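You operate a simulated robot arm through the tools that you are given. There is no shell and no other tool. Be economical: measure what you need, move in short steps, check, and stop when the job is done.

You run a simulated two-armed robot. Do the job below in one go: nothing can be reset, and whatever is moved stays where it is left.

## Task
Take the grey tumbler and put it in the red tray. Take the purple round brush and put it on the silver bench. Shut the right cabinet door. Fetch the plain wood block and set it on the deck of the hand cart. Take the black brush on the deck of the hand cart and put it away on the blue bench. Press the tester key three times. Do these in any order. Set down upright: grey tumbler.

Only the result counts: the job must be done as asked and must still hold three seconds after the hand-in. Knocking over, shifting, dropping, spilling or breaking anything else fails it.

## Robot
Two 7-joint arms with fingered hands on one trunk, on a base that drives. Base frame: it is fixed to the floor where the robot stands at the start and does not move with it; the origin is under the middle of the robot, x ahead of it, y to its left, z up; the surface under the hand at the start is at about z = 650. Units: mm, degrees, N and s.
The left shoulder is at the start at [80, 241, 1670], the right one opposite. With the tool pointing down near the work surface each hand reaches from about 100 to 760 mm from the robot's upright axis, wherever it stands, measured 20 degrees to its own side. Places, roughly: black brush (5x5x15 cm) [4000, -1200, 500]; blue bench [3800, 0, 800]; deck of the hand cart [3800, -1200, 400]; grey tumbler (8x8x8 cm) [500, 0, 700]; plain wood block (8x5x4 cm) [3600, 1800, 700]; purple round brush (5x5x15 cm) [-1700, 2500, 1000]; red tray (29x15x5 cm) [600, 200, 700]; right cabinet door [-300, 3900, 900]; silver bench [700, 100, 600]; tester key [1900, -2700, 900]. Payload 4.9 kg a hand.
The TCP of each hand is the grasp point between the finger pads, 32 mm short of the fingertips. In the tool frame z runs along the fingers and y along their closing line. Largest opening 200 mm; the body of the gripper starts 89 mm behind the TCP. The gripper is a hand of 4 fingers: y runs from the thumb to the fingers, the wrist lies at [0, 0, -267] in the tool frame, and closing takes about 1.5 s.
Orientation is that of the tool frame in the base frame, as a unit quaternion [x, y, z, w]. With the fingers straight down and closing along the base's y, the tool's x points along the base's -x, its y along +y and its z along -z.

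## Interface
- The arms move only by the tool send_rows. It takes "left_targets", "right_targets" or both (then of equal length, played together; a hand with none holds still); each is a list of rows, each an object (a shift or turn left out is 0, a gripper value left out holds the last) with "offset": the shift along the base's x, y, z in mm, a list of three; "turn": the turn, a rotation vector about the base's x, y, z in degrees, a list of three; "grip": the finger opening in mm, from 0 to 200. In form: [{"offset": [tx, ty, tz], "turn": [wx, wy, wz], "grip": grip}, ...]. A call has 1 to 8 rows; each row is the pose to reach, as a shift and turn from the pose commanded when the call began. Rows are played at 5 a second. More than 50 mm and 8.6 degrees between two rows, or a gripper value outside its range, and nothing of the call is played. Where a pose cannot be reached the arm comes as near as it can. A force on the tool above 40 N (or 10 N above the force at the start of the call, whichever is more), or a blocked arm, ends the call early, and 0.2 s more pass. The fingers move at their own pace (about 72 mm/s each) and stop on an object; they squeeze with about 28 N. The grip force told is the motor's: it shows also when the fingers shut on nothing. Time passes only in rows, and 0.2 s behind the last, so rows that repeat a pose let the fingers close. The reply holds the time, the measured pose of the TCP, the force on the tool along the base axes, the opening and the grip force, in the units named above and with some noise, with the torque about the TCP (base axes, N m) and any sound that the robot's microphone picked up, and new pictures: "views" is both (left out), scene, wrist or none (wrist: the cameras of the hands that moved).
- Cameras (640 x 400 px; columns grow to the right, rows downward): "scene" is now at [93, 4.2, 1807]; the picture's right is [0.06, -1.00, 0.00], its down [-0.90, -0.05, -0.43] and it looks along [0.43, 0.02, -0.90] (base axes); focal length 250 px, centre (320, 200). "left" rides on the left gripper at [-69, -69, -116] in its tool frame; the picture's right is [0.71, -0.71, 0.00], its down [0.54, 0.54, -0.64] and it looks along [0.45, 0.45, 0.77] (tool axes); focal length 226 px, centre (320, 200). "right" rides on the right gripper at [69, -69, -116] in its tool frame; the picture's right is [0.71, 0.71, 0.00], its down [-0.54, 0.54, -0.64] and it looks along [-0.45, 0.45, 0.77] (tool axes); focal length 226 px, centre (320, 200). There is no depth. A picture from a camera that has moved, and an enlarged one, comes with that camera's place and axes in the base frame and with its lens.
- raise_lower(by): slides the trunk up (or, below 0, down) by that many mm; the arms and the scene camera ride with it, the base frame stays. It gives what a move gives, with no picture.
- steer(legs): drives the robot by 1 to 6 legs, each [ahead, left, turn to the left] in mm, mm and degrees, along the robot's own axes; the way and the turn of a leg run together, so that a leg with both is an arc; at most 1500 mm and 180 degrees a leg. The arms and the cameras ride along, it lands a little off, and it stops where it bumps. It gives what a move gives, and a new picture of the scene camera.
- preshape(shape, hand): the hand has 4 fingers and takes this shape, open, in about a second: jaw (thumb against the fingers, like two jaws); tri (thumb and two fingers); tip (a fingertip pinch); poke (one finger out to press); point (the index stretched); flat (the hand flat); cup (the hand cupped); fist (a fist). The gripper value then closes the fingers along that shape, each until it touches; the sizes above hold for jaw. It gives what a move gives, with no picture.
- head_to(pan, tilt): turns the head with the scene camera to pan (to the left, within 86 degrees either way) and tilt (down, from -29 to 69), counted from straight ahead of the robot. It gives what a move gives, and a new picture of the scene camera.
- inspect(camera, box): a new picture of the part [left, top, right, bottom] of that camera's present view, enlarged. No time passes.
- sign_off(): hands the job in; it is judged then, once.

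Go step by step. Nothing tells you exact positions but the pictures and the camera data: compare them with the known pose of the tool, close in by small moves and look again before you grip or let go. The budget is 165 turns and 260 pictures, counting those below and the enlarged ones. Unless the task says otherwise, let go and move clear before handing in.

The tools are called after "Call:" by a JSON object that holds its "name" and its "arguments". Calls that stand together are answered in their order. send_rows: Moves the arms, as the interface text tells. Its arguments: {"type":"object","properties":{"left_targets":{"type":"array","items":{"type":"object","properties":{"offset":{"type":"array","items":{"type":"number"}},"turn":{"type":"array","items":{"type":"number"}},"grip":{"type":"number"}}}},"right_targets":{"type":"array","items":{"type":"object","properties":{"offset":{"type":"array","items":{"type":"number"}},"turn":{"type":"array","items":{"type":"number"}},"grip":{"type":"number"}}}},"views":{"type":"string","enum":["both","scene","wrist","none"]}},"required":[]} The other tools are called the same way: raise_lower (by) slides the trunk up or down; preshape (shape, hand) gives the hand a shape; steer (legs) drives the base; head_to (pan, tilt) turns the head that bears the scene camera; inspect (camera, box) takes an enlarged picture of a part of a camera's view; sign_off () hands the job in.

At the start:

```text
clock: 0.0
left_position: [466.5, 354.1, 906.5]
left_tool_rot: [0.0, 1.0, 0.0, 0.0]
left_ft_force: [-0.2, 1.3, 0.2]
left_torque: [-0.01, -0.04, -0.01]
left_opening: 199.9
left_finger_force: 0.2
left_shape: jaw
right_position: [496.3, -28.3, 977.3]
right_tool_rot: [-0.001, 1.0, 0.0, 0.0]
right_ft_force: [-0.9, -0.4, 0.5]
right_torque: [0.0, -0.03, 0.0]
right_opening: 200.0
right_finger_force: 0.1
right_shape: jaw
trunk travel left (down, up): [-577.0, 263.0]
robot x, y, heading: [0.8, 0.2, 0.1]
head pan, tilt: [3.3, 64.4]
```

scene: 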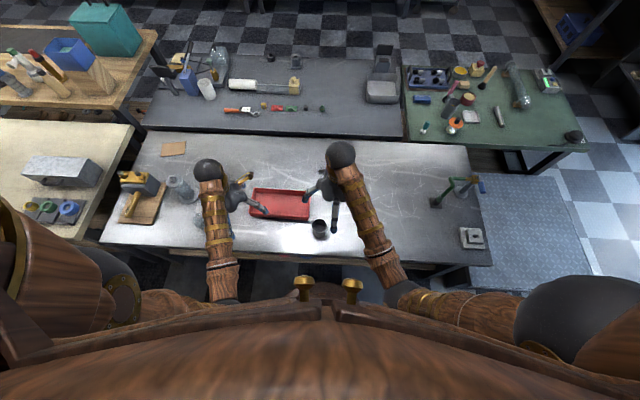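
right: 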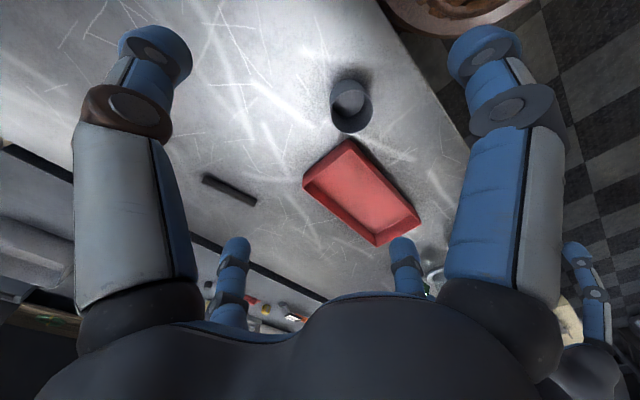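
left: 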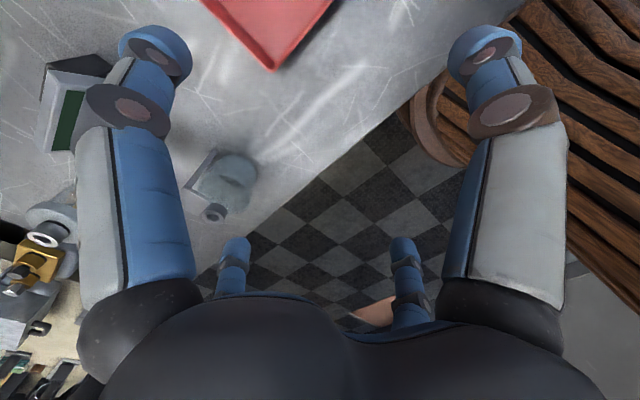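

I see the tumbler near [480, 20] and the red tray near [600, 230] on the silver bench. I'll look closer at both before moving.

Call:
{"name": "inspect", "arguments": {"camera": "right", "box": [270, 50, 450, 260]}}

Call:
{"name": "inspect", "arguments": {"camera": "scene", "box": [100, 130, 500, 270]}}

```text
1.90 times, centred on (360, 155) of right
camera zoom: at [426.5, -97.5, 1093.8], right [-0.71, 0.71, 0.0], down [0.54, 0.54, 0.64], along [0.45, 0.45, -0.77], focal length 431 px, centre (244, 286)
```

zoom: 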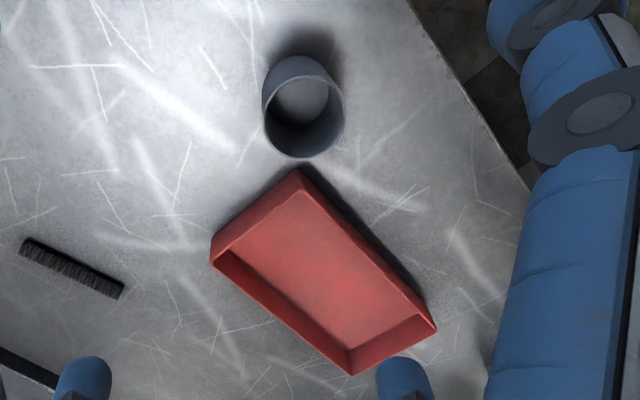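

```text
1.60 times, centred on (300, 200) of scene
camera zoom: at [93.0, 4.2, 1807.0], right [0.06, -1.0, 0.0], down [-0.9, -0.05, -0.43], along [0.43, 0.02, -0.9], focal length 400 px, centre (352, 200)
```

zoom: 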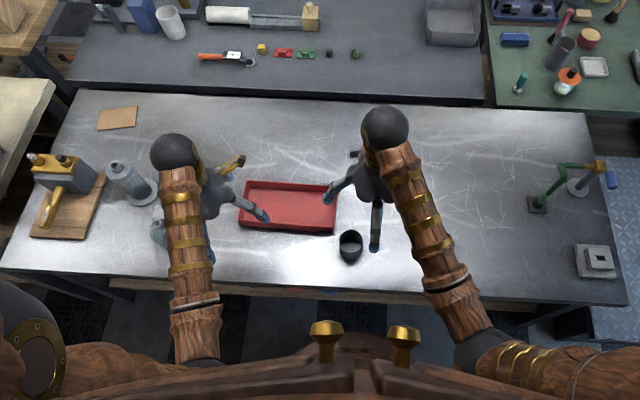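

The four fingers spread radially. The tumbler centre is about [479, 21] with its rim at z 730, and the tray spans x 525–660 and y 74–368. I'll move the left hand aside and bring the right hand over the tumbler.

Call:
{"name": "send_rows", "arguments": {"left_targets": [{"offset": [0, 40, 20]}, {"offset": [0, 80, 40]}, {"offset": [0, 120, 60]}, {"offset": [0, 150, 80]}], "right_targets": [{"offset": [-10, 25, 0], "grip": 150}, {"offset": [-17, 49, -30]}, {"offset": [-17, 49, -75]}, {"offset": [-17, 49, -120]}]}}

```text
clock: 1.0
left_position: [466.9, 505.5, 985.3]
left_tool_rot: [0.0, 1.0, -0.001, -0.001]
left_ft_force: [1.3, 0.6, 0.5]
left_torque: [-0.02, 0.02, 0.02]
left_opening: 199.7
left_finger_force: 0.1
left_shape: jaw
right_position: [476.7, 19.7, 856.1]
right_tool_rot: [0.0, 1.0, 0.0, 0.0]
right_ft_force: [-0.5, 0.1, -0.7]
right_torque: [-0.02, 0.02, -0.02]
right_opening: 150.1
right_finger_force: 0.1
right_shape: jaw
trunk travel left (down, up): [-577.0, 263.0]
robot x, y, heading: [0.0, -0.6, -0.3]
head pan, tilt: [3.3, 64.4]
camera scene: at [93.7, 5.2, 1807.0], right [0.06, -1.0, 0.0], down [-0.9, -0.05, -0.43], along [0.43, 0.02, -0.9], focal length 250 px, centre (320, 200)
camera right: at [407.7, -49.3, 972.7], right [-0.71, 0.71, 0.0], down [0.54, 0.54, 0.64], along [0.46, 0.45, -0.77], focal length 226 px, centre (320, 200)
camera left: at [536.5, 434.9, 1101.3], right [-0.71, -0.71, 0.0], down [-0.54, 0.54, 0.64], along [-0.46, 0.45, -0.77], focal length 226 px, centre (320, 200)
```

scene: 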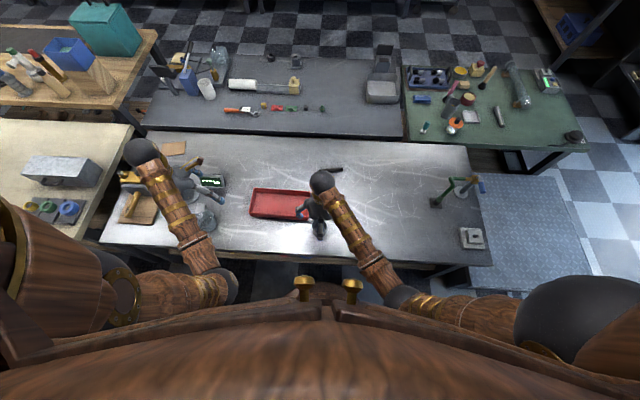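
right: 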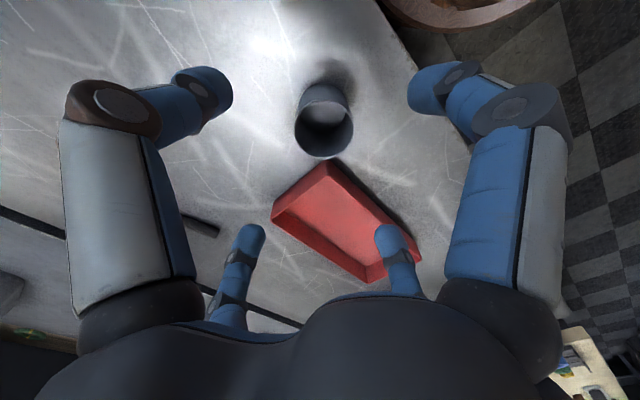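
left: 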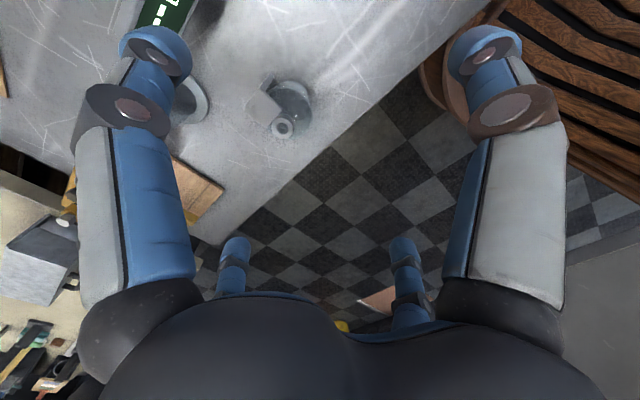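

The fingers close radially and the tumbler is centred under the hand, near [475, 23]. I'll go down and grip.

Call:
{"name": "send_rows", "arguments": {"right_targets": [{"offset": [-1, 2, -45], "grip": 140}, {"offset": [-1, 2, -90]}, {"offset": [-1, 2, -130]}, {"offset": [-1, 2, -153]}, {"offset": [-1, 2, -153], "grip": 60}, {"offset": [-1, 2, -153]}, {"offset": [-1, 2, -153]}, {"offset": [-1, 2, -153]}], "views": "wrist"}}

```text
clock: 2.8
left_position: [467.3, 503.6, 985.6]
left_tool_rot: [0.0, 1.0, 0.001, 0.001]
left_ft_force: [-0.3, 0.0, -0.9]
left_torque: [0.01, -0.01, -0.01]
left_opening: 200.0
left_finger_force: 0.0
left_shape: jaw
right_position: [475.7, 20.8, 705.9]
right_tool_rot: [0.0, 1.0, 0.0, -0.001]
right_ft_force: [-0.4, 0.0, -1.1]
right_torque: [-0.02, -0.02, -0.01]
right_opening: 58.3
right_finger_force: 27.8
right_shape: jaw
trunk travel left (down, up): [-577.0, 263.0]
robot x, y, heading: [0.7, -1.6, 0.2]
head pan, tilt: [3.3, 64.4]
camera right: at [406.4, -47.8, 822.1], right [-0.71, 0.71, 0.0], down [0.54, 0.54, 0.64], along [0.45, 0.45, -0.77], focal length 226 px, centre (320, 200)
```

right: 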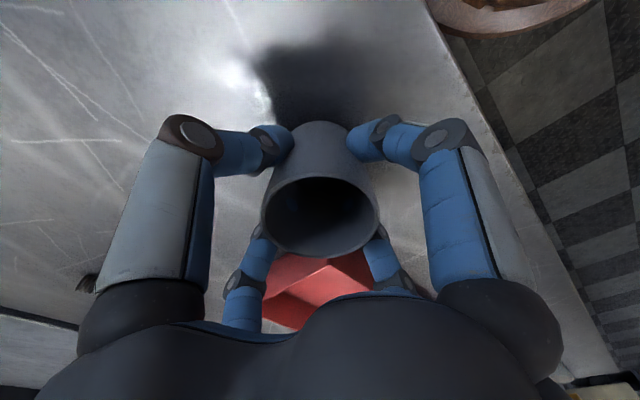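

The tumbler is held. I'll lift it, turn the hand 45° so the fingers fit inside the tray, and carry it over.

Call:
{"name": "send_rows", "arguments": {"right_targets": [{"offset": [0, 0, 45]}, {"offset": [0, 0, 90]}, {"offset": [22, 30, 95], "turn": [0, 0, 7.5]}, {"offset": [45, 60, 95], "turn": [0, 0, 15]}, {"offset": [68, 90, 95], "turn": [0, 0, 22.5]}, {"offset": [90, 122, 95], "turn": [0, 0, 30]}, {"offset": [114, 157, 95], "turn": [0, 0, 37.5]}, {"offset": [114, 157, 95], "turn": [0, 0, 45]}]}}

```text
clock: 4.6
left_position: [466.8, 502.7, 986.8]
left_tool_rot: [0.001, 1.0, 0.0, -0.001]
left_ft_force: [0.1, 0.3, 0.3]
left_torque: [0.0, -0.03, -0.02]
left_opening: 199.8
left_finger_force: 0.1
left_shape: jaw
right_position: [591.9, 179.0, 801.4]
right_tool_rot: [-0.384, 0.923, 0.0, -0.001]
right_ft_force: [0.0, -0.2, -0.3]
right_torque: [-0.03, -0.01, -0.01]
right_opening: 58.2
right_finger_force: 27.8
right_shape: jaw
trunk travel left (down, up): [-577.0, 263.0]
robot x, y, heading: [0.7, -0.3, -0.1]
head pan, tilt: [3.3, 64.4]
camera scene: at [92.1, 3.0, 1807.1], right [0.06, -1.0, 0.0], down [-0.9, -0.05, -0.43], along [0.43, 0.03, -0.9], focal length 250 px, centre (320, 200)
camera right: at [591.4, 81.4, 917.1], right [-1.0, 0.0, 0.0], down [0.0, 0.77, 0.64], along [0.0, 0.64, -0.77], focal length 226 px, centre (320, 200)
```

scene: 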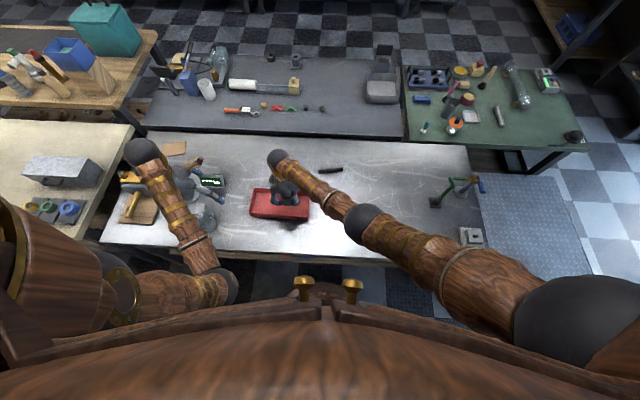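
right: 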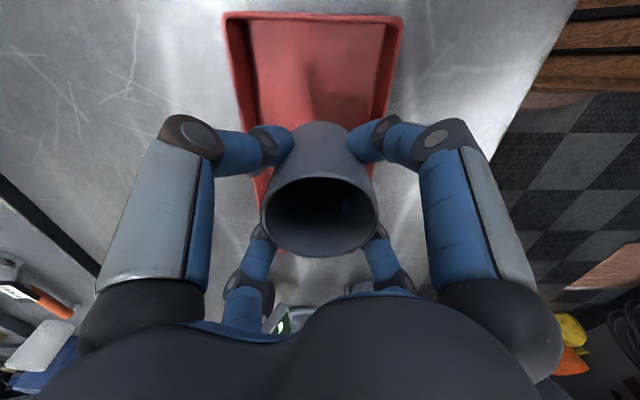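

The tumbler is centred over the tray. I'll lower it to just above the tray floor.

Call:
{"name": "send_rows", "arguments": {"right_targets": [{"offset": [0, 0, -40]}, {"offset": [0, 0, -70]}, {"offset": [0, 0, -82]}, {"offset": [0, 0, -85]}, {"offset": [0, 0, -87]}], "views": "wrist"}}

Call:
{"name": "send_rows", "arguments": {"right_targets": [{"offset": [0, 0, -1.5]}, {"offset": [0, 0, -3]}], "views": "none"}}

```text
clock: 5.8
left_position: [466.2, 503.6, 985.3]
left_tool_rot: [0.0, 1.0, 0.0, -0.001]
left_ft_force: [0.5, -0.4, 0.4]
left_torque: [-0.02, -0.01, 0.0]
left_opening: 199.9
left_finger_force: 0.1
left_shape: jaw
right_position: [586.7, 176.2, 729.1]
right_tool_rot: [-0.383, 0.924, 0.0, 0.0]
right_ft_force: [0.5, 0.6, -0.6]
right_torque: [-0.03, 0.02, 0.01]
right_opening: 58.4
right_finger_force: 28.4
right_shape: jaw
right hand out of reach, approached as far as the arm can: row 2, 3, 4, 5
trunk travel left (down, up): [-577.0, 263.0]
robot x, y, heading: [-1.7, -0.5, -0.0]
head pan, tilt: [3.3, 64.4]
camera right: at [586.6, 78.5, 846.1], right [-1.0, 0.0, 0.0], down [0.0, 0.77, 0.64], along [0.0, 0.64, -0.77], focal length 226 px, centre (320, 200)
```

right: 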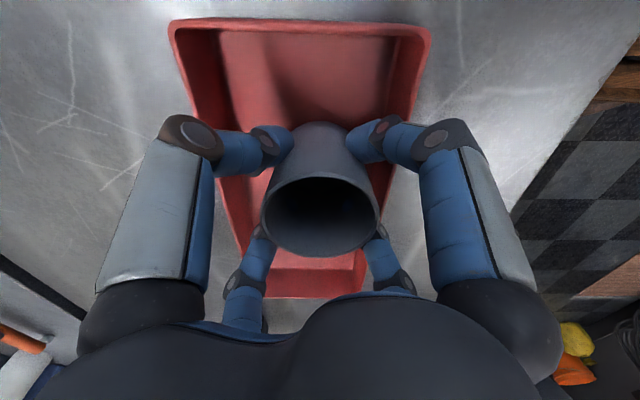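

```text
clock: 6.4
left_position: [466.1, 504.8, 985.2]
left_tool_rot: [0.0, 1.0, -0.001, 0.0]
left_ft_force: [-0.2, 0.8, 0.5]
left_torque: [-0.01, 0.01, 0.03]
left_opening: 199.8
left_finger_force: 0.2
left_shape: jaw
right_position: [584.7, 176.4, 728.4]
right_tool_rot: [-0.383, 0.924, 0.0, 0.0]
right_ft_force: [0.0, -0.4, -0.4]
right_torque: [-0.01, 0.0, 0.01]
right_opening: 58.1
right_finger_force: 28.2
right_shape: jaw
trunk travel left (down, up): [-577.0, 263.0]
robot x, y, heading: [-0.7, -0.7, 0.2]
head pan, tilt: [3.3, 64.4]
```

The arm is at its reach limit, with the tumbler about 20 mm above the floor. I'll lower the trunk in small amounts instead.

Call:
{"name": "raise_lower", "arguments": {"by": -12}}

Call:
{"name": "send_rows", "arguments": {"right_targets": [{"offset": [0, 0, 0]}], "views": "wrist"}}

```text
clock: 7.0
left_position: [466.4, 504.1, 974.5]
left_tool_rot: [0.001, 1.0, 0.0, 0.0]
left_ft_force: [-0.2, 0.3, -0.4]
left_torque: [0.01, -0.02, -0.02]
left_opening: 199.9
left_finger_force: 0.1
left_shape: jaw
right_position: [584.5, 175.0, 714.5]
right_tool_rot: [-0.383, 0.924, 0.0, 0.0]
right_ft_force: [-0.5, -0.8, -0.6]
right_torque: [0.02, -0.02, 0.0]
right_opening: 58.5
right_finger_force: 27.8
right_shape: jaw
trunk travel left (down, up): [-565.0, 275.0]
robot x, y, heading: [-2.6, -1.1, -0.2]
head pan, tilt: [3.3, 64.4]
```

```text
clock: 7.4
left_position: [467.3, 503.9, 973.6]
left_tool_rot: [-0.001, 1.0, 0.0, 0.0]
left_ft_force: [0.0, -0.2, 0.1]
left_torque: [0.05, 0.01, -0.01]
left_opening: 199.9
left_finger_force: 0.1
left_shape: jaw
right_position: [584.0, 175.6, 715.9]
right_tool_rot: [-0.382, 0.924, 0.0, 0.0]
right_ft_force: [-0.7, -0.8, 0.1]
right_torque: [0.0, 0.0, 0.01]
right_opening: 58.5
right_finger_force: 28.2
right_shape: jaw
trunk travel left (down, up): [-565.0, 275.0]
robot x, y, heading: [0.9, -2.0, 0.3]
head pan, tilt: [3.3, 64.4]
camera right: at [584.4, 78.1, 832.2], right [-1.0, 0.0, 0.0], down [0.0, 0.77, 0.64], along [0.0, 0.64, -0.77], focal length 226 px, centre (320, 200)
```

right: 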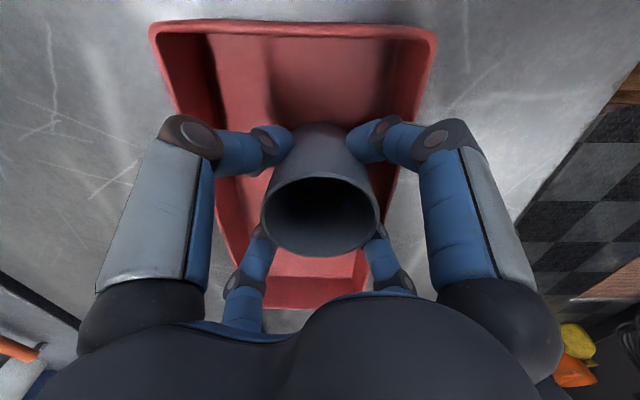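

It's still about 5 mm above the tray floor with no contact. I'll continue in small trunk steps.

Call:
{"name": "raise_lower", "arguments": {"by": -3}}

Call:
{"name": "raise_lower", "arguments": {"by": -2}}

Call:
{"name": "send_rows", "arguments": {"right_targets": [{"offset": [0, 0, 0]}], "views": "none"}}

```text
clock: 7.9
left_position: [468.4, 505.0, 971.4]
left_tool_rot: [0.0, 1.0, 0.0, 0.001]
left_ft_force: [-0.5, 0.1, 0.2]
left_torque: [0.01, -0.02, -0.02]
left_opening: 200.1
left_finger_force: 0.0
left_shape: jaw
right_position: [584.4, 175.6, 712.7]
right_tool_rot: [-0.382, 0.924, -0.001, -0.001]
right_ft_force: [0.3, 0.0, -0.6]
right_torque: [0.0, 0.0, 0.0]
right_opening: 58.2
right_finger_force: 27.8
right_shape: jaw
trunk travel left (down, up): [-562.0, 278.0]
robot x, y, heading: [1.9, -3.3, 0.1]
head pan, tilt: [3.3, 64.4]
```

```text
clock: 8.4
left_position: [468.0, 503.3, 969.0]
left_tool_rot: [0.0, 1.0, 0.0, 0.0]
left_ft_force: [-0.5, -1.4, 0.0]
left_torque: [-0.01, 0.0, -0.04]
left_opening: 200.0
left_finger_force: 0.0
left_shape: jaw
right_position: [584.3, 175.9, 711.3]
right_tool_rot: [-0.383, 0.924, 0.001, 0.0]
right_ft_force: [0.7, -0.1, -0.2]
right_torque: [0.0, 0.03, 0.0]
right_opening: 58.3
right_finger_force: 28.3
right_shape: jaw
trunk travel left (down, up): [-560.0, 280.0]
robot x, y, heading: [-4.2, -0.0, -0.1]
head pan, tilt: [3.3, 64.4]
```

```text
clock: 8.8
left_position: [467.2, 503.6, 969.4]
left_tool_rot: [0.0, 1.0, 0.001, 0.0]
left_ft_force: [0.4, -0.8, 0.4]
left_torque: [-0.01, 0.04, 0.0]
left_opening: 199.7
left_finger_force: 0.0
left_shape: jaw
right_position: [584.0, 174.7, 710.5]
right_tool_rot: [-0.383, 0.924, -0.001, 0.0]
right_ft_force: [1.8, 0.3, -0.3]
right_torque: [-0.02, 0.02, -0.05]
right_opening: 58.3
right_finger_force: 27.9
right_shape: jaw
trunk travel left (down, up): [-560.0, 280.0]
robot x, y, heading: [-2.6, -3.3, -0.1]
head pan, tilt: [3.3, 64.4]
```

No contact yet at z 710.5; the tumbler was gripped at 705.9 on the bench. I'll go a little further.

Call:
{"name": "raise_lower", "arguments": {"by": -2}}

Call:
{"name": "raise_lower", "arguments": {"by": -1}}

Call:
{"name": "send_rows", "arguments": {"right_targets": [{"offset": [0, 0, 0]}], "views": "wrist"}}

```text
clock: 9.4
left_position: [467.1, 502.0, 966.5]
left_tool_rot: [0.0, 1.0, 0.0, 0.0]
left_ft_force: [-0.4, 0.6, -0.6]
left_torque: [-0.01, 0.0, 0.04]
left_opening: 199.9
left_finger_force: 0.0
left_shape: jaw
right_position: [585.6, 175.5, 708.5]
right_tool_rot: [-0.384, 0.923, 0.0, 0.001]
right_ft_force: [2.2, -0.8, 6.8]
right_torque: [0.03, 0.04, -0.05]
right_opening: 58.3
right_finger_force: 28.6
right_shape: jaw
trunk travel left (down, up): [-558.0, 282.0]
robot x, y, heading: [2.0, -1.0, -0.1]
head pan, tilt: [3.3, 64.4]
```

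```text
clock: 9.9
left_position: [466.4, 502.9, 966.6]
left_tool_rot: [0.0, 1.0, 0.0, 0.0]
left_ft_force: [-0.7, 0.3, 0.3]
left_torque: [0.02, 0.0, -0.02]
left_opening: 199.8
left_finger_force: 0.0
left_shape: jaw
right_position: [584.1, 176.3, 708.2]
right_tool_rot: [-0.383, 0.924, 0.0, 0.001]
right_ft_force: [2.4, -1.6, 16.0]
right_torque: [0.07, 0.08, -0.13]
right_opening: 58.7
right_finger_force: 28.0
right_shape: jaw
trunk travel left (down, up): [-557.0, 283.0]
robot x, y, heading: [1.1, -0.7, 0.5]
head pan, tilt: [3.3, 64.4]
```

```text
clock: 10.3
left_position: [466.0, 503.0, 966.7]
left_tool_rot: [0.0, 1.0, 0.0, -0.001]
left_ft_force: [-0.7, 0.8, 0.6]
left_torque: [-0.01, 0.01, 0.02]
left_opening: 200.0
left_finger_force: 0.1
left_shape: jaw
right_position: [584.0, 176.3, 708.4]
right_tool_rot: [-0.383, 0.924, 0.0, 0.0]
right_ft_force: [3.9, -1.0, 17.2]
right_torque: [0.11, 0.1, -0.12]
right_opening: 58.5
right_finger_force: 27.9
right_shape: jaw
trunk travel left (down, up): [-557.0, 283.0]
robot x, y, heading: [1.1, 0.6, -0.0]
head pan, tilt: [3.3, 64.4]
camera right: at [584.2, 78.2, 825.6], right [-1.0, 0.0, 0.0], down [0.0, 0.77, 0.64], along [0.0, 0.64, -0.77], focal length 226 px, centre (320, 200)
```

right: 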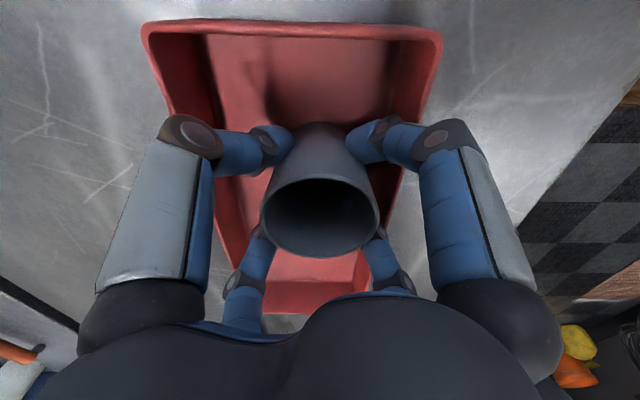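

The tumbler is down with 16 N of contact. I'll open the fingers moderately and lift clear.

Call:
{"name": "send_rows", "arguments": {"right_targets": [{"offset": [0, 0, 0], "grip": 92}, {"offset": [0, 0, 0]}, {"offset": [0, 0, 0]}, {"offset": [0, 0, 40]}, {"offset": [0, 0, 80]}, {"offset": [0, 0, 120]}, {"offset": [0, 0, 160]}]}}

```text
clock: 11.9
left_position: [466.6, 504.7, 965.8]
left_tool_rot: [0.0, 1.0, 0.0, 0.0]
left_ft_force: [-0.2, 0.7, 0.3]
left_torque: [-0.02, -0.03, 0.02]
left_opening: 200.2
left_finger_force: 0.1
left_shape: jaw
right_position: [641.1, 223.2, 812.5]
right_tool_rot: [-0.383, 0.924, -0.001, -0.001]
right_ft_force: [0.1, -0.4, 0.3]
right_torque: [-0.03, -0.03, 0.01]
right_opening: 91.7
right_finger_force: 0.1
right_shape: jaw
right hand out of reach, approached as far as the arm can: row 4, 5, 6, 7
trunk travel left (down, up): [-557.0, 283.0]
robot x, y, heading: [-2.2, -3.2, 0.1]
head pan, tilt: [3.3, 64.4]
camera scene: at [93.4, 5.3, 1786.9], right [0.06, -1.0, 0.0], down [-0.9, -0.05, -0.43], along [0.43, 0.02, -0.9], focal length 250 px, centre (320, 200)
camera right: at [641.0, 126.4, 929.2], right [-1.0, 0.0, 0.0], down [0.0, 0.77, 0.64], along [0.0, 0.64, -0.77], focal length 226 px, centre (320, 200)
```

scene: 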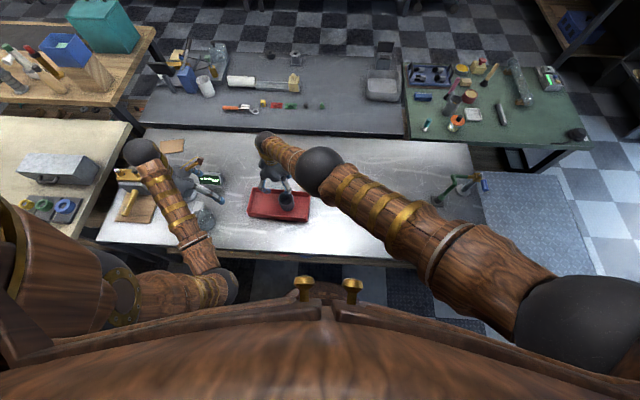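
right: 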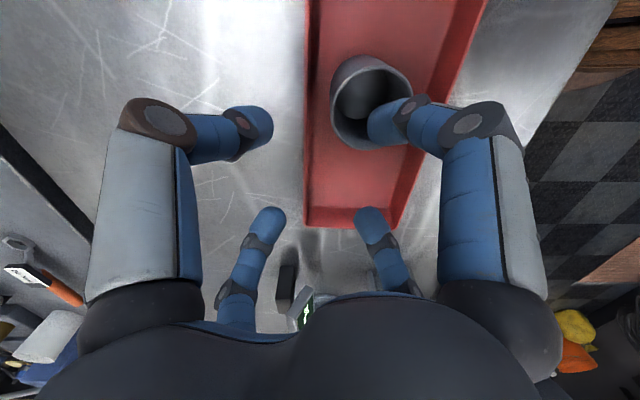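

The hand drifted sideways as it lifted. I'll check that the tumbler is still upright and the tray has not moved.

Call:
{"name": "inspect", "arguments": {"camera": "scene", "box": [220, 150, 360, 238]}}

Call:
{"name": "send_rows", "arguments": {"right_targets": [{"offset": [-20, -10, 40]}, {"offset": [-40, -40, 75]}, {"offset": [-65, -80, 95]}, {"offset": [-85, -120, 115]}, {"offset": [-105, -160, 135]}, {"offset": [-125, -200, 150]}]}}

```text
4.55 times, centred on (290, 194) of scene
camera zoom: at [93.4, 5.3, 1786.9], right [0.06, -1.0, 0.0], down [-0.9, -0.05, -0.43], along [0.43, 0.02, -0.9], focal length 1137 px, centre (456, 227)
```

zoom: 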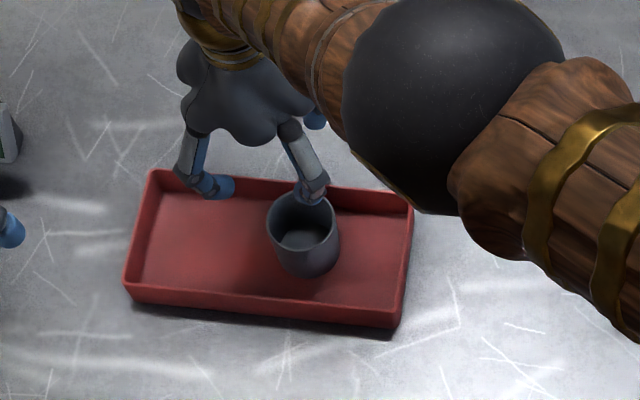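

```text
refused: row 2 steps farther than a row can; nothing moved
```

The tumbler stands upright in the tray and the tray is undisturbed. I'll lift clear in shorter steps.

Call:
{"name": "send_rows", "arguments": {"right_targets": [{"offset": [0, 0, 40]}, {"offset": [-10, -10, 80]}, {"offset": [-30, -40, 100], "turn": [0, 0, -8]}, {"offset": [-50, -75, 120], "turn": [0, 0, -16]}, {"offset": [-70, -110, 140], "turn": [0, 0, -24]}, {"offset": [-90, -145, 160], "turn": [0, 0, -32]}, {"offset": [-110, -180, 180], "turn": [0, 0, -40]}, {"offset": [-130, -215, 200], "turn": [0, 0, -45]}]}}

```text
clock: 13.7
left_position: [468.2, 503.6, 965.8]
left_tool_rot: [0.0, 1.0, 0.0, 0.0]
left_ft_force: [-0.9, -0.8, -0.1]
left_torque: [0.05, 0.02, -0.01]
left_opening: 199.8
left_finger_force: 0.1
left_shape: jaw
right_position: [730.9, 155.3, 874.5]
right_tool_rot: [-0.018, 1.0, -0.002, -0.004]
right_ft_force: [0.4, -0.2, 0.1]
right_torque: [0.06, 0.0, 0.02]
right_opening: 92.0
right_finger_force: 0.1
right_shape: jaw
right hand out of reach, approached as far as the arm can: row 1, 2, 3, 4, 5, 6, 7, 8
trunk travel left (down, up): [-557.0, 283.0]
robot x, y, heading: [-1.5, -2.3, 0.0]
head pan, tilt: [3.3, 64.4]
camera scene: at [94.1, 3.1, 1786.9], right [0.06, -1.0, 0.0], down [-0.9, -0.05, -0.43], along [0.43, 0.03, -0.9], focal length 250 px, centre (320, 200)
camera right: at [665.3, 85.0, 991.4], right [-0.73, 0.68, 0.0], down [0.53, 0.56, 0.64], along [0.43, 0.47, -0.77], focal length 226 px, centre (320, 200)
```

scene: 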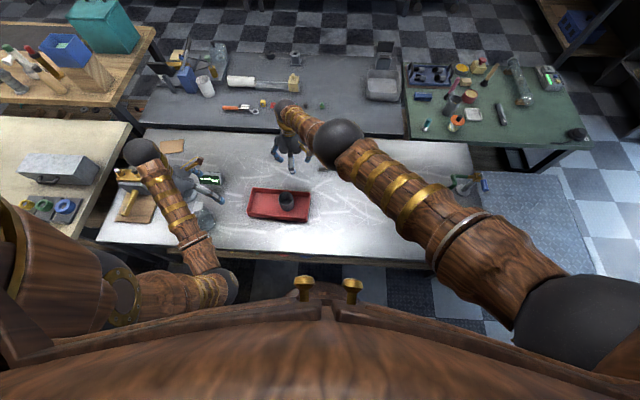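
right: 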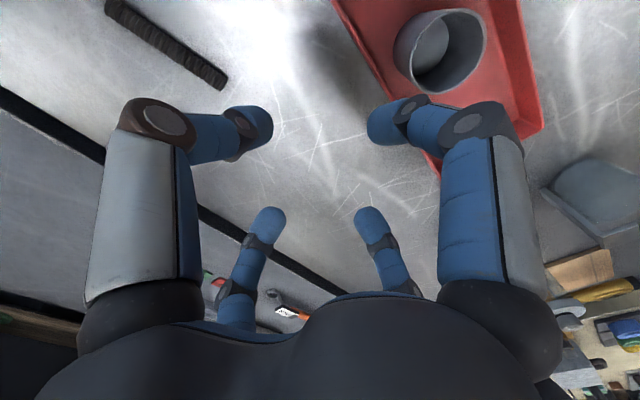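

The tumbler and tray are fine, but the hand keeps reaching outward. I'll pull the right arm back toward its start pose.

Call:
{"name": "send_rows", "arguments": {"right_targets": [{"offset": [-30, -20, 20]}, {"offset": [-60, -40, 40]}, {"offset": [-90, -60, 60]}, {"offset": [-120, -80, 80]}, {"offset": [-150, -100, 80]}, {"offset": [-180, -120, 80]}, {"offset": [-210, -150, 80]}, {"offset": [-240, -170, 80]}], "views": "scene"}}

```text
clock: 15.5
left_position: [466.9, 504.1, 965.6]
left_tool_rot: [0.001, 1.0, 0.0, 0.0]
left_ft_force: [0.5, 0.8, -0.3]
left_torque: [-0.01, -0.04, 0.01]
left_opening: 200.2
left_finger_force: 0.2
left_shape: jaw
right_position: [719.4, 139.8, 839.5]
right_tool_rot: [0.0, 1.0, 0.0, -0.001]
right_ft_force: [0.5, -0.3, 0.4]
right_torque: [0.01, -0.04, -0.02]
right_opening: 92.0
right_finger_force: 0.1
right_shape: jaw
right hand out of reach, approached as far as the arm can: row 1, 2, 3, 4, 5, 6, 7, 8
trunk travel left (down, up): [-557.0, 283.0]
robot x, y, heading: [-1.0, 3.1, -0.0]
head pan, tilt: [3.3, 64.4]
camera scene: at [93.2, 4.4, 1787.0], right [0.06, -1.0, 0.0], down [-0.9, -0.05, -0.43], along [0.43, 0.02, -0.9], focal length 250 px, centre (320, 200)
```

scene: 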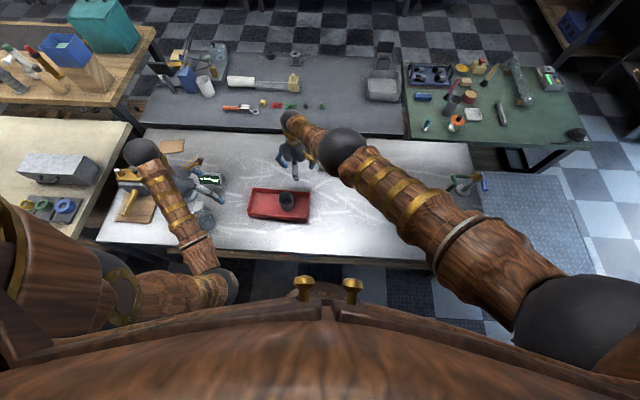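

The arm seems to be stuck in an awkward configuration. I'll test a few single moves to see how it responds.

Call:
{"name": "send_rows", "arguments": {"right_targets": [{"offset": [-30, 0, 0]}], "views": "none"}}

Call:
{"name": "send_rows", "arguments": {"right_targets": [{"offset": [0, -40, 0]}], "views": "none"}}

Call:
{"name": "send_rows", "arguments": {"right_targets": [{"offset": [0, 0, -40]}], "views": "none"}}

```text
clock: 15.9
left_position: [466.6, 503.4, 965.4]
left_tool_rot: [0.0, 1.0, 0.001, 0.0]
left_ft_force: [0.0, 0.1, -0.8]
left_torque: [-0.05, 0.0, -0.01]
left_opening: 200.2
left_finger_force: 0.0
left_shape: jaw
right_position: [706.2, 146.9, 827.7]
right_tool_rot: [0.0, 1.0, -0.001, -0.001]
right_ft_force: [-0.9, 0.3, 0.5]
right_torque: [0.0, 0.01, 0.01]
right_opening: 92.1
right_finger_force: 0.1
right_shape: jaw
right hand out of reach, approached as far as the arm can: row 1
trunk travel left (down, up): [-557.0, 283.0]
robot x, y, heading: [0.4, 0.3, -0.2]
head pan, tilt: [3.3, 64.4]
```

```text
clock: 16.3
left_position: [469.0, 503.2, 966.5]
left_tool_rot: [0.0, 1.0, 0.001, -0.002]
left_ft_force: [0.8, -0.2, 1.2]
left_torque: [0.05, 0.03, 0.04]
left_opening: 199.6
left_finger_force: 0.0
left_shape: jaw
right_position: [720.5, 114.0, 819.6]
right_tool_rot: [0.0, 1.0, 0.0, -0.002]
right_ft_force: [-0.3, -0.7, -0.1]
right_torque: [0.02, -0.03, 0.01]
right_opening: 92.2
right_finger_force: 0.0
right_shape: jaw
right hand out of reach, approached as far as the arm can: row 1
trunk travel left (down, up): [-557.0, 283.0]
robot x, y, heading: [0.1, -2.2, 0.1]
head pan, tilt: [3.3, 64.4]
```

```text
clock: 16.7
left_position: [466.9, 503.7, 966.7]
left_tool_rot: [-0.001, 1.0, 0.001, 0.0]
left_ft_force: [0.0, 0.7, -0.4]
left_torque: [0.01, -0.03, -0.05]
left_opening: 200.2
left_finger_force: 0.1
left_shape: jaw
right_position: [705.8, 109.4, 791.6]
right_tool_rot: [0.0, 1.0, -0.001, 0.001]
right_ft_force: [0.4, 0.6, 0.8]
right_torque: [-0.05, 0.05, 0.0]
right_opening: 92.0
right_finger_force: 0.1
right_shape: jaw
right hand out of reach, approached as far as the arm can: row 1
trunk travel left (down, up): [-557.0, 283.0]
robot x, y, heading: [-2.2, 2.4, -0.1]
head pan, tilt: [3.3, 64.4]
```

The arm looks fully straight, so radial pull-in is blocked by a singularity. I'll move sideways while pulling in, to bend the elbow.

Call:
{"name": "send_rows", "arguments": {"right_targets": [{"offset": [20, 8, 33]}, {"offset": [40, 16, 66]}, {"offset": [40, 16, 90]}, {"offset": [30, 10, 110]}, {"offset": [0, 0, 130]}, {"offset": [-30, -10, 150]}, {"offset": [-60, -20, 170]}, {"offset": [-90, -30, 190]}], "views": "none"}}

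Call:
{"name": "send_rows", "arguments": {"right_targets": [{"offset": [15, -40, 0]}, {"offset": [30, -80, 0]}, {"offset": [30, -120, 0]}, {"offset": [10, -150, 20]}, {"offset": [-20, -170, 40]}, {"offset": [-50, -190, 60]}, {"offset": [-80, -210, 80]}], "views": "scene"}}

```text
clock: 18.5
left_position: [466.6, 502.9, 965.6]
left_tool_rot: [0.0, 1.0, 0.0, 0.0]
left_ft_force: [-0.4, 0.3, 0.6]
left_torque: [-0.01, 0.0, 0.0]
left_opening: 199.8
left_finger_force: 0.0
left_shape: jaw
right_position: [612.7, 77.9, 981.6]
right_tool_rot: [-0.001, 1.0, 0.0, 0.001]
right_ft_force: [-0.2, 0.8, 0.7]
right_torque: [0.0, 0.01, -0.01]
right_opening: 92.2
right_finger_force: 0.0
right_shape: jaw
trunk travel left (down, up): [-557.0, 283.0]
robot x, y, heading: [-0.7, 0.0, 0.2]
head pan, tilt: [3.3, 64.4]
```

```text
clock: 20.3
left_position: [467.1, 500.8, 965.7]
left_tool_rot: [0.0, 1.0, 0.001, 0.0]
left_ft_force: [0.0, 0.2, -0.6]
left_torque: [-0.01, -0.02, 0.01]
left_opening: 200.0
left_finger_force: 0.1
left_shape: jaw
right_position: [522.9, -95.8, 1062.8]
right_tool_rot: [-0.041, 0.999, 0.001, 0.0]
right_ft_force: [-0.6, -1.0, 0.5]
right_torque: [0.05, -0.03, 0.03]
right_opening: 92.0
right_finger_force: 0.1
right_shape: jaw
trunk travel left (down, up): [-557.0, 283.0]
robot x, y, heading: [-0.2, -3.4, -0.0]
head pan, tilt: [3.3, 64.4]
stopped in row 7 (right hand): the arm was blocked; the commanded pose is now the measured one
camera scene: at [92.7, 0.3, 1787.0], right [0.06, -1.0, 0.0], down [-0.9, -0.05, -0.43], along [0.43, 0.03, -0.9], focal length 250 px, centre (320, 200)
```

scene: 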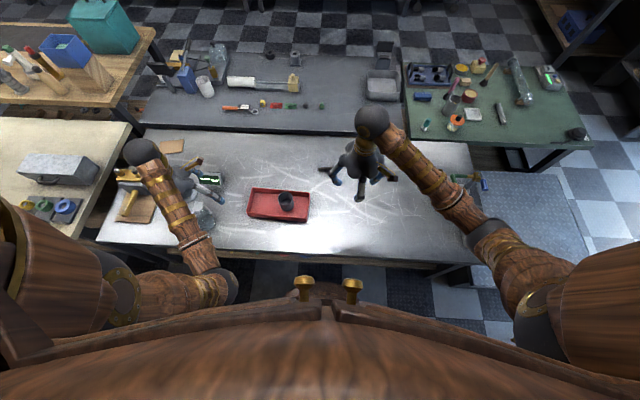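

The arm is free again and the tumbler stands in the tray. Now I'll look around to plan the drive to the door and the purple brush.

Call:
{"name": "head_to", "arguments": {"pan": 86, "tilt": 25}}

Call:
{"name": "head_to", "arguments": {"pan": -80, "tilt": 25}}

Call:
{"name": "head_to", "arguments": {"pan": 0, "tilt": 15}}

```text
clock: 21.8
left_position: [466.1, 504.0, 966.1]
left_tool_rot: [0.0, 1.0, 0.0, 0.0]
left_ft_force: [0.2, 0.4, -0.1]
left_torque: [-0.01, -0.02, 0.01]
left_opening: 199.9
left_finger_force: 0.1
left_shape: jaw
right_position: [523.4, -94.5, 1063.1]
right_tool_rot: [-0.041, 0.999, 0.001, 0.0]
right_ft_force: [0.0, 0.1, -0.3]
right_torque: [0.0, 0.03, 0.02]
right_opening: 91.8
right_finger_force: 0.0
right_shape: jaw
trunk travel left (down, up): [-557.0, 283.0]
robot x, y, heading: [0.3, 1.2, -0.0]
head pan, tilt: [85.9, 25.0]
camera scene: at [38.2, 92.7, 1841.9], right [1.0, -0.07, 0.0], down [-0.03, -0.42, -0.91], along [0.07, 0.9, -0.42], focal length 250 px, centre (320, 200)
```

scene: 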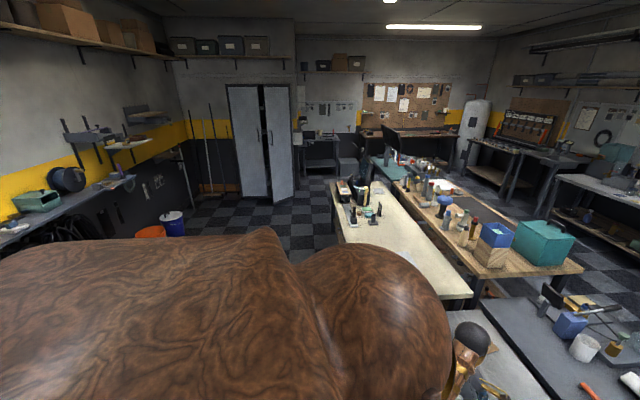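

```text
clock: 24.4
left_position: [466.8, 504.1, 965.6]
left_tool_rot: [0.0, 1.0, 0.0, 0.0]
left_ft_force: [1.0, 0.2, -1.0]
left_torque: [0.0, 0.01, 0.01]
left_opening: 199.9
left_finger_force: 0.1
left_shape: jaw
right_position: [522.6, -94.0, 1063.1]
right_tool_rot: [-0.041, 0.999, 0.001, 0.0]
right_ft_force: [-0.6, -0.8, 0.2]
right_torque: [-0.01, 0.01, 0.0]
right_opening: 92.0
right_finger_force: 0.2
right_shape: jaw
trunk travel left (down, up): [-557.0, 283.0]
robot x, y, heading: [0.8, 0.9, -0.1]
head pan, tilt: [-80.0, 25.0]
camera scene: at [47.7, -90.2, 1841.9], right [-0.98, -0.17, 0.0], down [-0.07, 0.42, -0.91], along [0.16, -0.89, -0.42], focal length 250 px, centre (320, 200)
```

scene: 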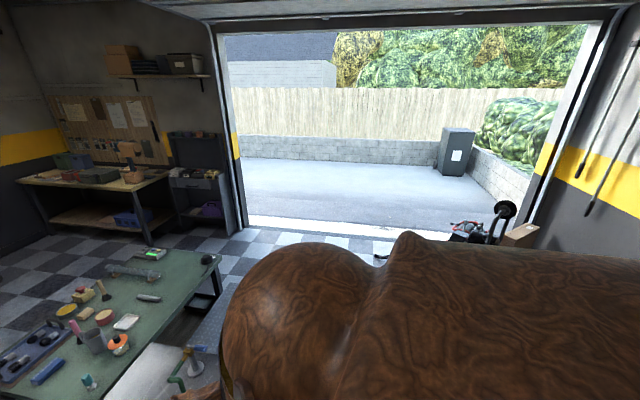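

```text
clock: 25.9
left_position: [467.2, 503.6, 965.1]
left_tool_rot: [0.0, 1.0, 0.0, 0.0]
left_ft_force: [-0.2, 0.1, -0.5]
left_torque: [-0.03, -0.01, -0.01]
left_opening: 199.7
left_finger_force: 0.0
left_shape: jaw
right_position: [522.8, -93.9, 1062.9]
right_tool_rot: [-0.041, 0.999, 0.001, 0.0]
right_ft_force: [-0.3, 0.1, 0.1]
right_torque: [0.01, 0.01, -0.01]
right_opening: 91.8
right_finger_force: 0.0
right_shape: jaw
trunk travel left (down, up): [-557.0, 283.0]
robot x, y, heading: [-1.8, -1.4, -0.1]
head pan, tilt: [0.0, 15.0]
camera scene: at [125.1, 0.4, 1858.2], right [0.0, -1.0, 0.0], down [-0.26, 0.0, -0.97], along [0.97, 0.0, -0.26], focal length 250 px, centre (320, 200)
```

scene: 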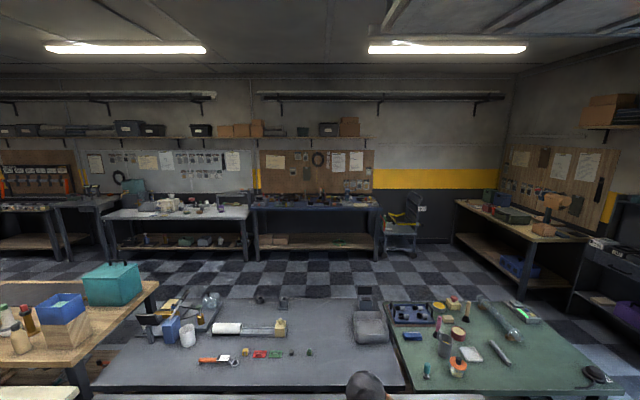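

The corridor lies between the west wall (x about -1850) and the benches (x about 350), with the cabinet to the north. I'll tuck the left hand, back off, turn left and drive toward the cabinet.

Call:
{"name": "send_rows", "arguments": {"left_targets": [{"offset": [-20, -40, 20]}, {"offset": [-40, -80, 40]}, {"offset": [-50, -120, 60]}, {"offset": [-60, -160, 80]}], "views": "none"}}

Call:
{"name": "steer", "arguments": {"legs": [[-500, 0, 0], [0, 0, 90]]}}

```text
clock: 27.1
left_position: [253.7, 514.2, 1032.5]
left_tool_rot: [-0.427, 0.901, -0.067, 0.023]
left_ft_force: [0.4, -0.4, -0.1]
left_torque: [-0.06, -0.04, -0.01]
left_opening: 199.9
left_finger_force: 0.0
left_shape: jaw
left hand out of reach, approached as far as the arm can: row 1, 2, 3
right_position: [520.8, -91.8, 1063.3]
right_tool_rot: [-0.042, 0.999, -0.001, 0.0]
right_ft_force: [-0.2, 0.9, -0.4]
right_torque: [-0.03, -0.01, 0.01]
right_opening: 92.0
right_finger_force: 0.0
right_shape: jaw
trunk travel left (down, up): [-557.0, 283.0]
robot x, y, heading: [-1.5, 1.6, -0.0]
head pan, tilt: [0.0, 15.0]
stopped in row 4 (left hand): the arm was blocked; the commanded pose is now the measured one
```

```text
clock: 33.9
left_position: [-1015.3, 255.9, 1034.2]
left_tool_rot: [0.939, -0.336, 0.03, -0.063]
left_ft_force: [0.1, 0.0, 0.1]
left_torque: [0.01, -0.01, -0.02]
left_opening: 200.0
left_finger_force: 0.1
left_shape: jaw
right_position: [-406.0, 523.2, 1063.3]
right_tool_rot: [0.735, -0.678, 0.0, 0.001]
right_ft_force: [0.3, -0.4, 0.0]
right_torque: [0.0, 0.02, -0.02]
right_opening: 92.1
right_finger_force: 0.0
right_shape: jaw
trunk travel left (down, up): [-557.0, 283.0]
robot x, y, heading: [-505.0, 2.1, 89.9]
head pan, tilt: [0.0, 15.0]
camera scene: at [-501.9, 124.2, 1858.2], right [1.0, 0.0, 0.0], down [0.0, -0.26, -0.97], along [0.0, 0.97, -0.26], focal length 250 px, centre (320, 200)
```

scene: 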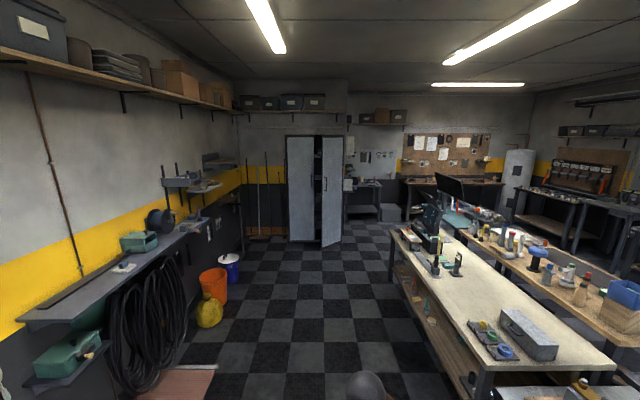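

The corridor is clear ahead, with the cabinet's right door ajar. I'll zoom in on the door and the shelf where the brush should be.

Call:
{"name": "inspect", "arguments": {"camera": "scene", "box": [270, 120, 370, 260]}}

Call:
{"name": "inspect", "arguments": {"camera": "scene", "box": [100, 140, 260, 270]}}

```text
2.86 times, centred on (320, 190) of scene
camera zoom: at [-501.9, 124.2, 1858.2], right [1.0, 0.0, 0.0], down [0.0, -0.26, -0.97], along [0.0, 0.97, -0.26], focal length 715 px, centre (320, 229)
```

zoom: 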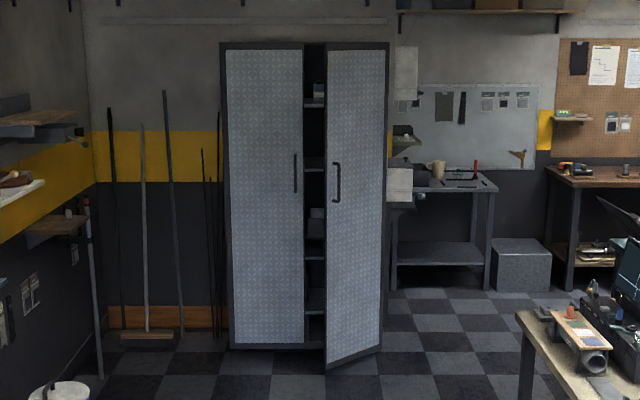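

```text
3.08 times, centred on (180, 205) of scene
camera zoom: at [-501.9, 124.2, 1858.2], right [1.0, 0.0, 0.0], down [0.0, -0.26, -0.97], along [0.0, 0.97, -0.26], focal length 770 px, centre (751, 185)
```

zoom: 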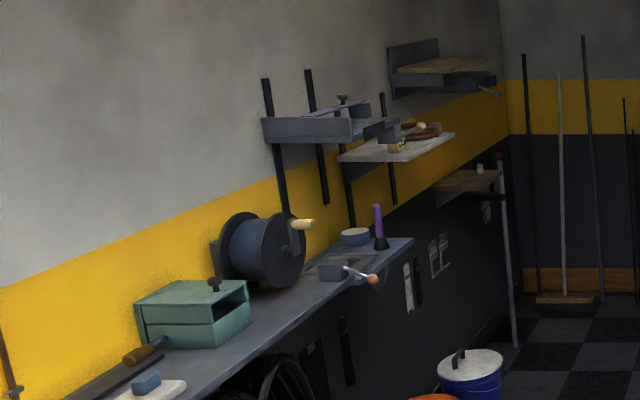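

The purple brush stands upright near the end of the wall shelf. The right door is open about 45°, hinged on its right, with the free edge near [-470, 3780]. I'll drive up to the door first.

Call:
{"name": "steer", "arguments": {"legs": [[1350, 0, 0], [1350, 0, 0]]}}

Call:
{"name": "head_to", "arguments": {"pan": 70, "tilt": 35}}

```text
clock: 46.9
left_position: [-1082.9, 2923.9, 1035.2]
left_tool_rot: [0.943, -0.326, 0.03, -0.063]
left_ft_force: [0.0, 1.0, 0.2]
left_torque: [0.0, -0.02, 0.04]
left_opening: 199.9
left_finger_force: 0.0
left_shape: jaw
right_position: [-480.9, 3203.3, 1063.1]
right_tool_rot: [0.742, -0.671, -0.001, 0.0]
right_ft_force: [-0.9, -0.2, -0.8]
right_torque: [0.0, 0.04, -0.03]
right_opening: 92.2
right_finger_force: 0.1
right_shape: jaw
trunk travel left (down, up): [-557.0, 283.0]
robot x, y, heading: [-568.0, 2678.7, 91.0]
head pan, tilt: [0.0, 15.0]
camera scene: at [-566.9, 2803.6, 1858.2], right [1.0, 0.02, 0.0], down [0.0, -0.26, -0.97], along [-0.02, 0.97, -0.26], focal length 250 px, centre (320, 200)
```

scene: 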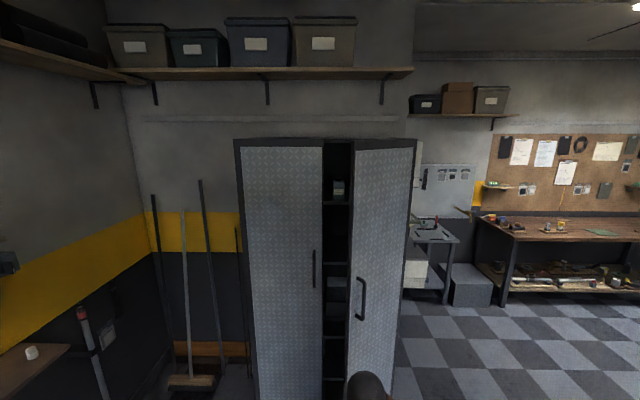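

```text
clock: 48.3
left_position: [-1083.0, 2924.0, 1033.0]
left_tool_rot: [0.943, -0.326, 0.029, -0.063]
left_ft_force: [0.3, 0.0, -0.5]
left_torque: [0.0, 0.0, 0.0]
left_opening: 199.8
left_finger_force: 0.1
left_shape: jaw
right_position: [-480.7, 3205.5, 1062.9]
right_tool_rot: [0.742, -0.67, 0.0, 0.001]
right_ft_force: [-0.4, 0.1, -1.1]
right_torque: [-0.03, -0.05, 0.02]
right_opening: 92.2
right_finger_force: 0.0
right_shape: jaw
trunk travel left (down, up): [-557.0, 283.0]
robot x, y, heading: [-568.4, 2679.1, 90.6]
head pan, tilt: [70.0, 35.0]
camera scene: at [-648.4, 2739.7, 1826.2], right [0.33, 0.95, 0.0], down [0.54, -0.19, -0.82], along [-0.77, 0.27, -0.57], focal length 250 px, centre (320, 200)
```

scene: 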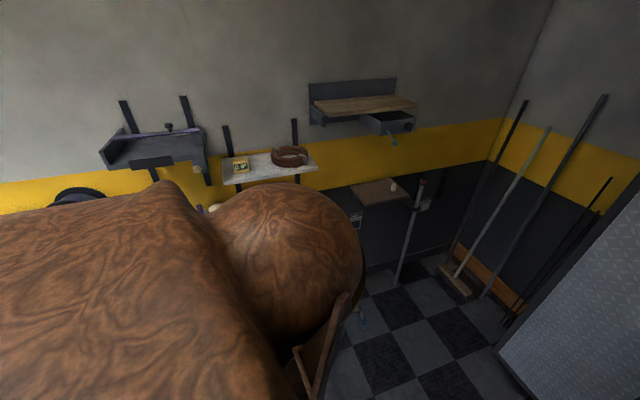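

The free edge of the right door is near [-460, 3760] and its handle is near [-405, 3800, 1128]. I'll make a fist with the right hand, lower it below the handle, and drive up to the door.

Call:
{"name": "preshape", "arguments": {"shape": "fist", "hand": "right"}}

Call:
{"name": "send_rows", "arguments": {"right_targets": [{"offset": [0, -10, -40]}, {"offset": [0, -20, -80]}, {"offset": [0, -20, -120]}], "views": "none"}}

Call:
{"name": "steer", "arguments": {"legs": [[450, -40, 0]]}}

Call:
{"name": "head_to", "arguments": {"pan": -10, "tilt": 45}}

```text
clock: 49.2
left_position: [-1081.6, 2924.6, 1034.6]
left_tool_rot: [0.943, -0.326, 0.03, -0.062]
left_ft_force: [-1.1, 0.3, -0.4]
left_torque: [0.02, 0.03, 0.01]
left_opening: 200.3
left_finger_force: 0.0
left_shape: jaw
right_position: [-480.7, 3204.6, 1064.2]
right_tool_rot: [0.742, -0.67, 0.0, 0.001]
right_ft_force: [0.7, 0.1, -0.1]
right_torque: [-0.01, 0.0, 0.04]
right_opening: 0.0
right_finger_force: 0.0
right_shape: fist
trunk travel left (down, up): [-557.0, 283.0]
robot x, y, heading: [-566.0, 2683.6, 91.5]
head pan, tilt: [70.0, 35.0]
```

```text
clock: 50.0
left_position: [-1083.0, 2925.5, 1033.9]
left_tool_rot: [0.943, -0.325, 0.03, -0.063]
left_ft_force: [1.2, 0.2, 0.6]
left_torque: [-0.02, 0.01, -0.01]
left_opening: 200.0
left_finger_force: 0.0
left_shape: jaw
right_position: [-480.6, 3185.4, 941.4]
right_tool_rot: [0.742, -0.67, 0.0, 0.0]
right_ft_force: [-0.8, -0.2, -0.2]
right_torque: [0.01, -0.01, -0.04]
right_opening: 0.0
right_finger_force: 0.1
right_shape: fist
trunk travel left (down, up): [-557.0, 283.0]
robot x, y, heading: [-563.5, 2676.9, 91.0]
head pan, tilt: [70.0, 35.0]
```

```text
clock: 52.7
left_position: [-1052.3, 3373.1, 1035.1]
left_tool_rot: [0.944, -0.323, 0.03, -0.063]
left_ft_force: [0.0, -0.6, -0.2]
left_torque: [-0.01, 0.0, 0.03]
left_opening: 199.8
left_finger_force: 0.0
left_shape: jaw
right_position: [-451.5, 3635.6, 943.4]
right_tool_rot: [0.744, -0.669, -0.001, 0.0]
right_ft_force: [0.9, -1.0, -0.2]
right_torque: [-0.02, 0.04, -0.01]
right_opening: 0.0
right_finger_force: 0.0
right_shape: fist
trunk travel left (down, up): [-557.0, 283.0]
robot x, y, heading: [-536.4, 3134.8, 91.3]
head pan, tilt: [70.0, 35.0]
camera scene: at [-617.6, 3189.0, 1826.3], right [0.32, 0.95, 0.0], down [0.54, -0.18, -0.82], along [-0.78, 0.26, -0.57], focal length 250 px, centre (320, 200)
```

scene: 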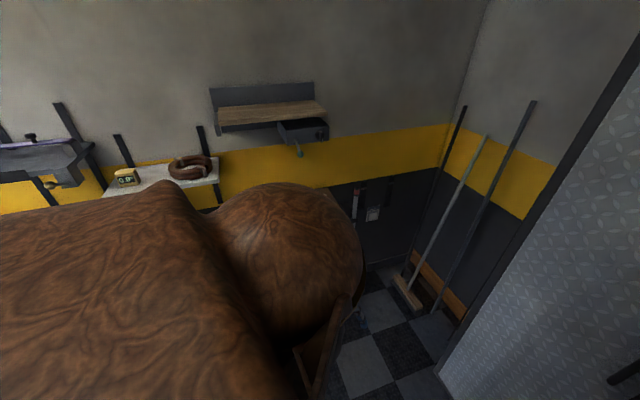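

```text
clock: 54.3
left_position: [-1051.6, 3374.6, 1032.6]
left_tool_rot: [0.944, -0.324, 0.03, -0.063]
left_ft_force: [0.2, -0.7, 0.3]
left_torque: [-0.05, -0.01, 0.0]
left_opening: 199.9
left_finger_force: 0.0
left_shape: jaw
right_position: [-451.9, 3636.1, 941.5]
right_tool_rot: [0.743, -0.669, -0.001, 0.0]
right_ft_force: [0.2, 0.4, -0.7]
right_torque: [0.0, 0.01, 0.04]
right_opening: 0.1
right_finger_force: 0.0
right_shape: fist
trunk travel left (down, up): [-557.0, 283.0]
robot x, y, heading: [-532.0, 3131.1, 91.0]
head pan, tilt: [-10.0, 45.0]
camera scene: at [-521.7, 3242.8, 1811.4], right [0.99, -0.15, 0.0], down [-0.11, -0.7, -0.71], along [0.11, 0.7, -0.71], focal length 250 px, centre (320, 200)
```

scene: 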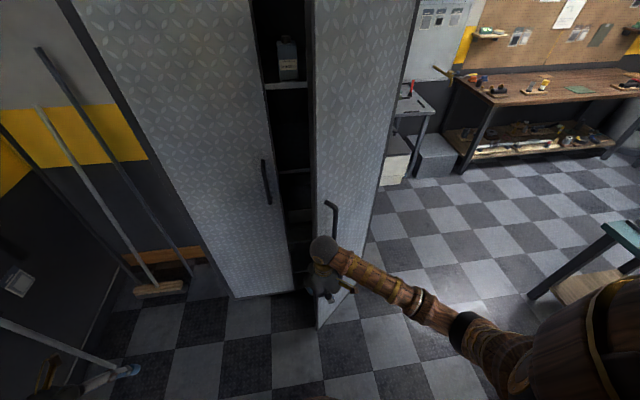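

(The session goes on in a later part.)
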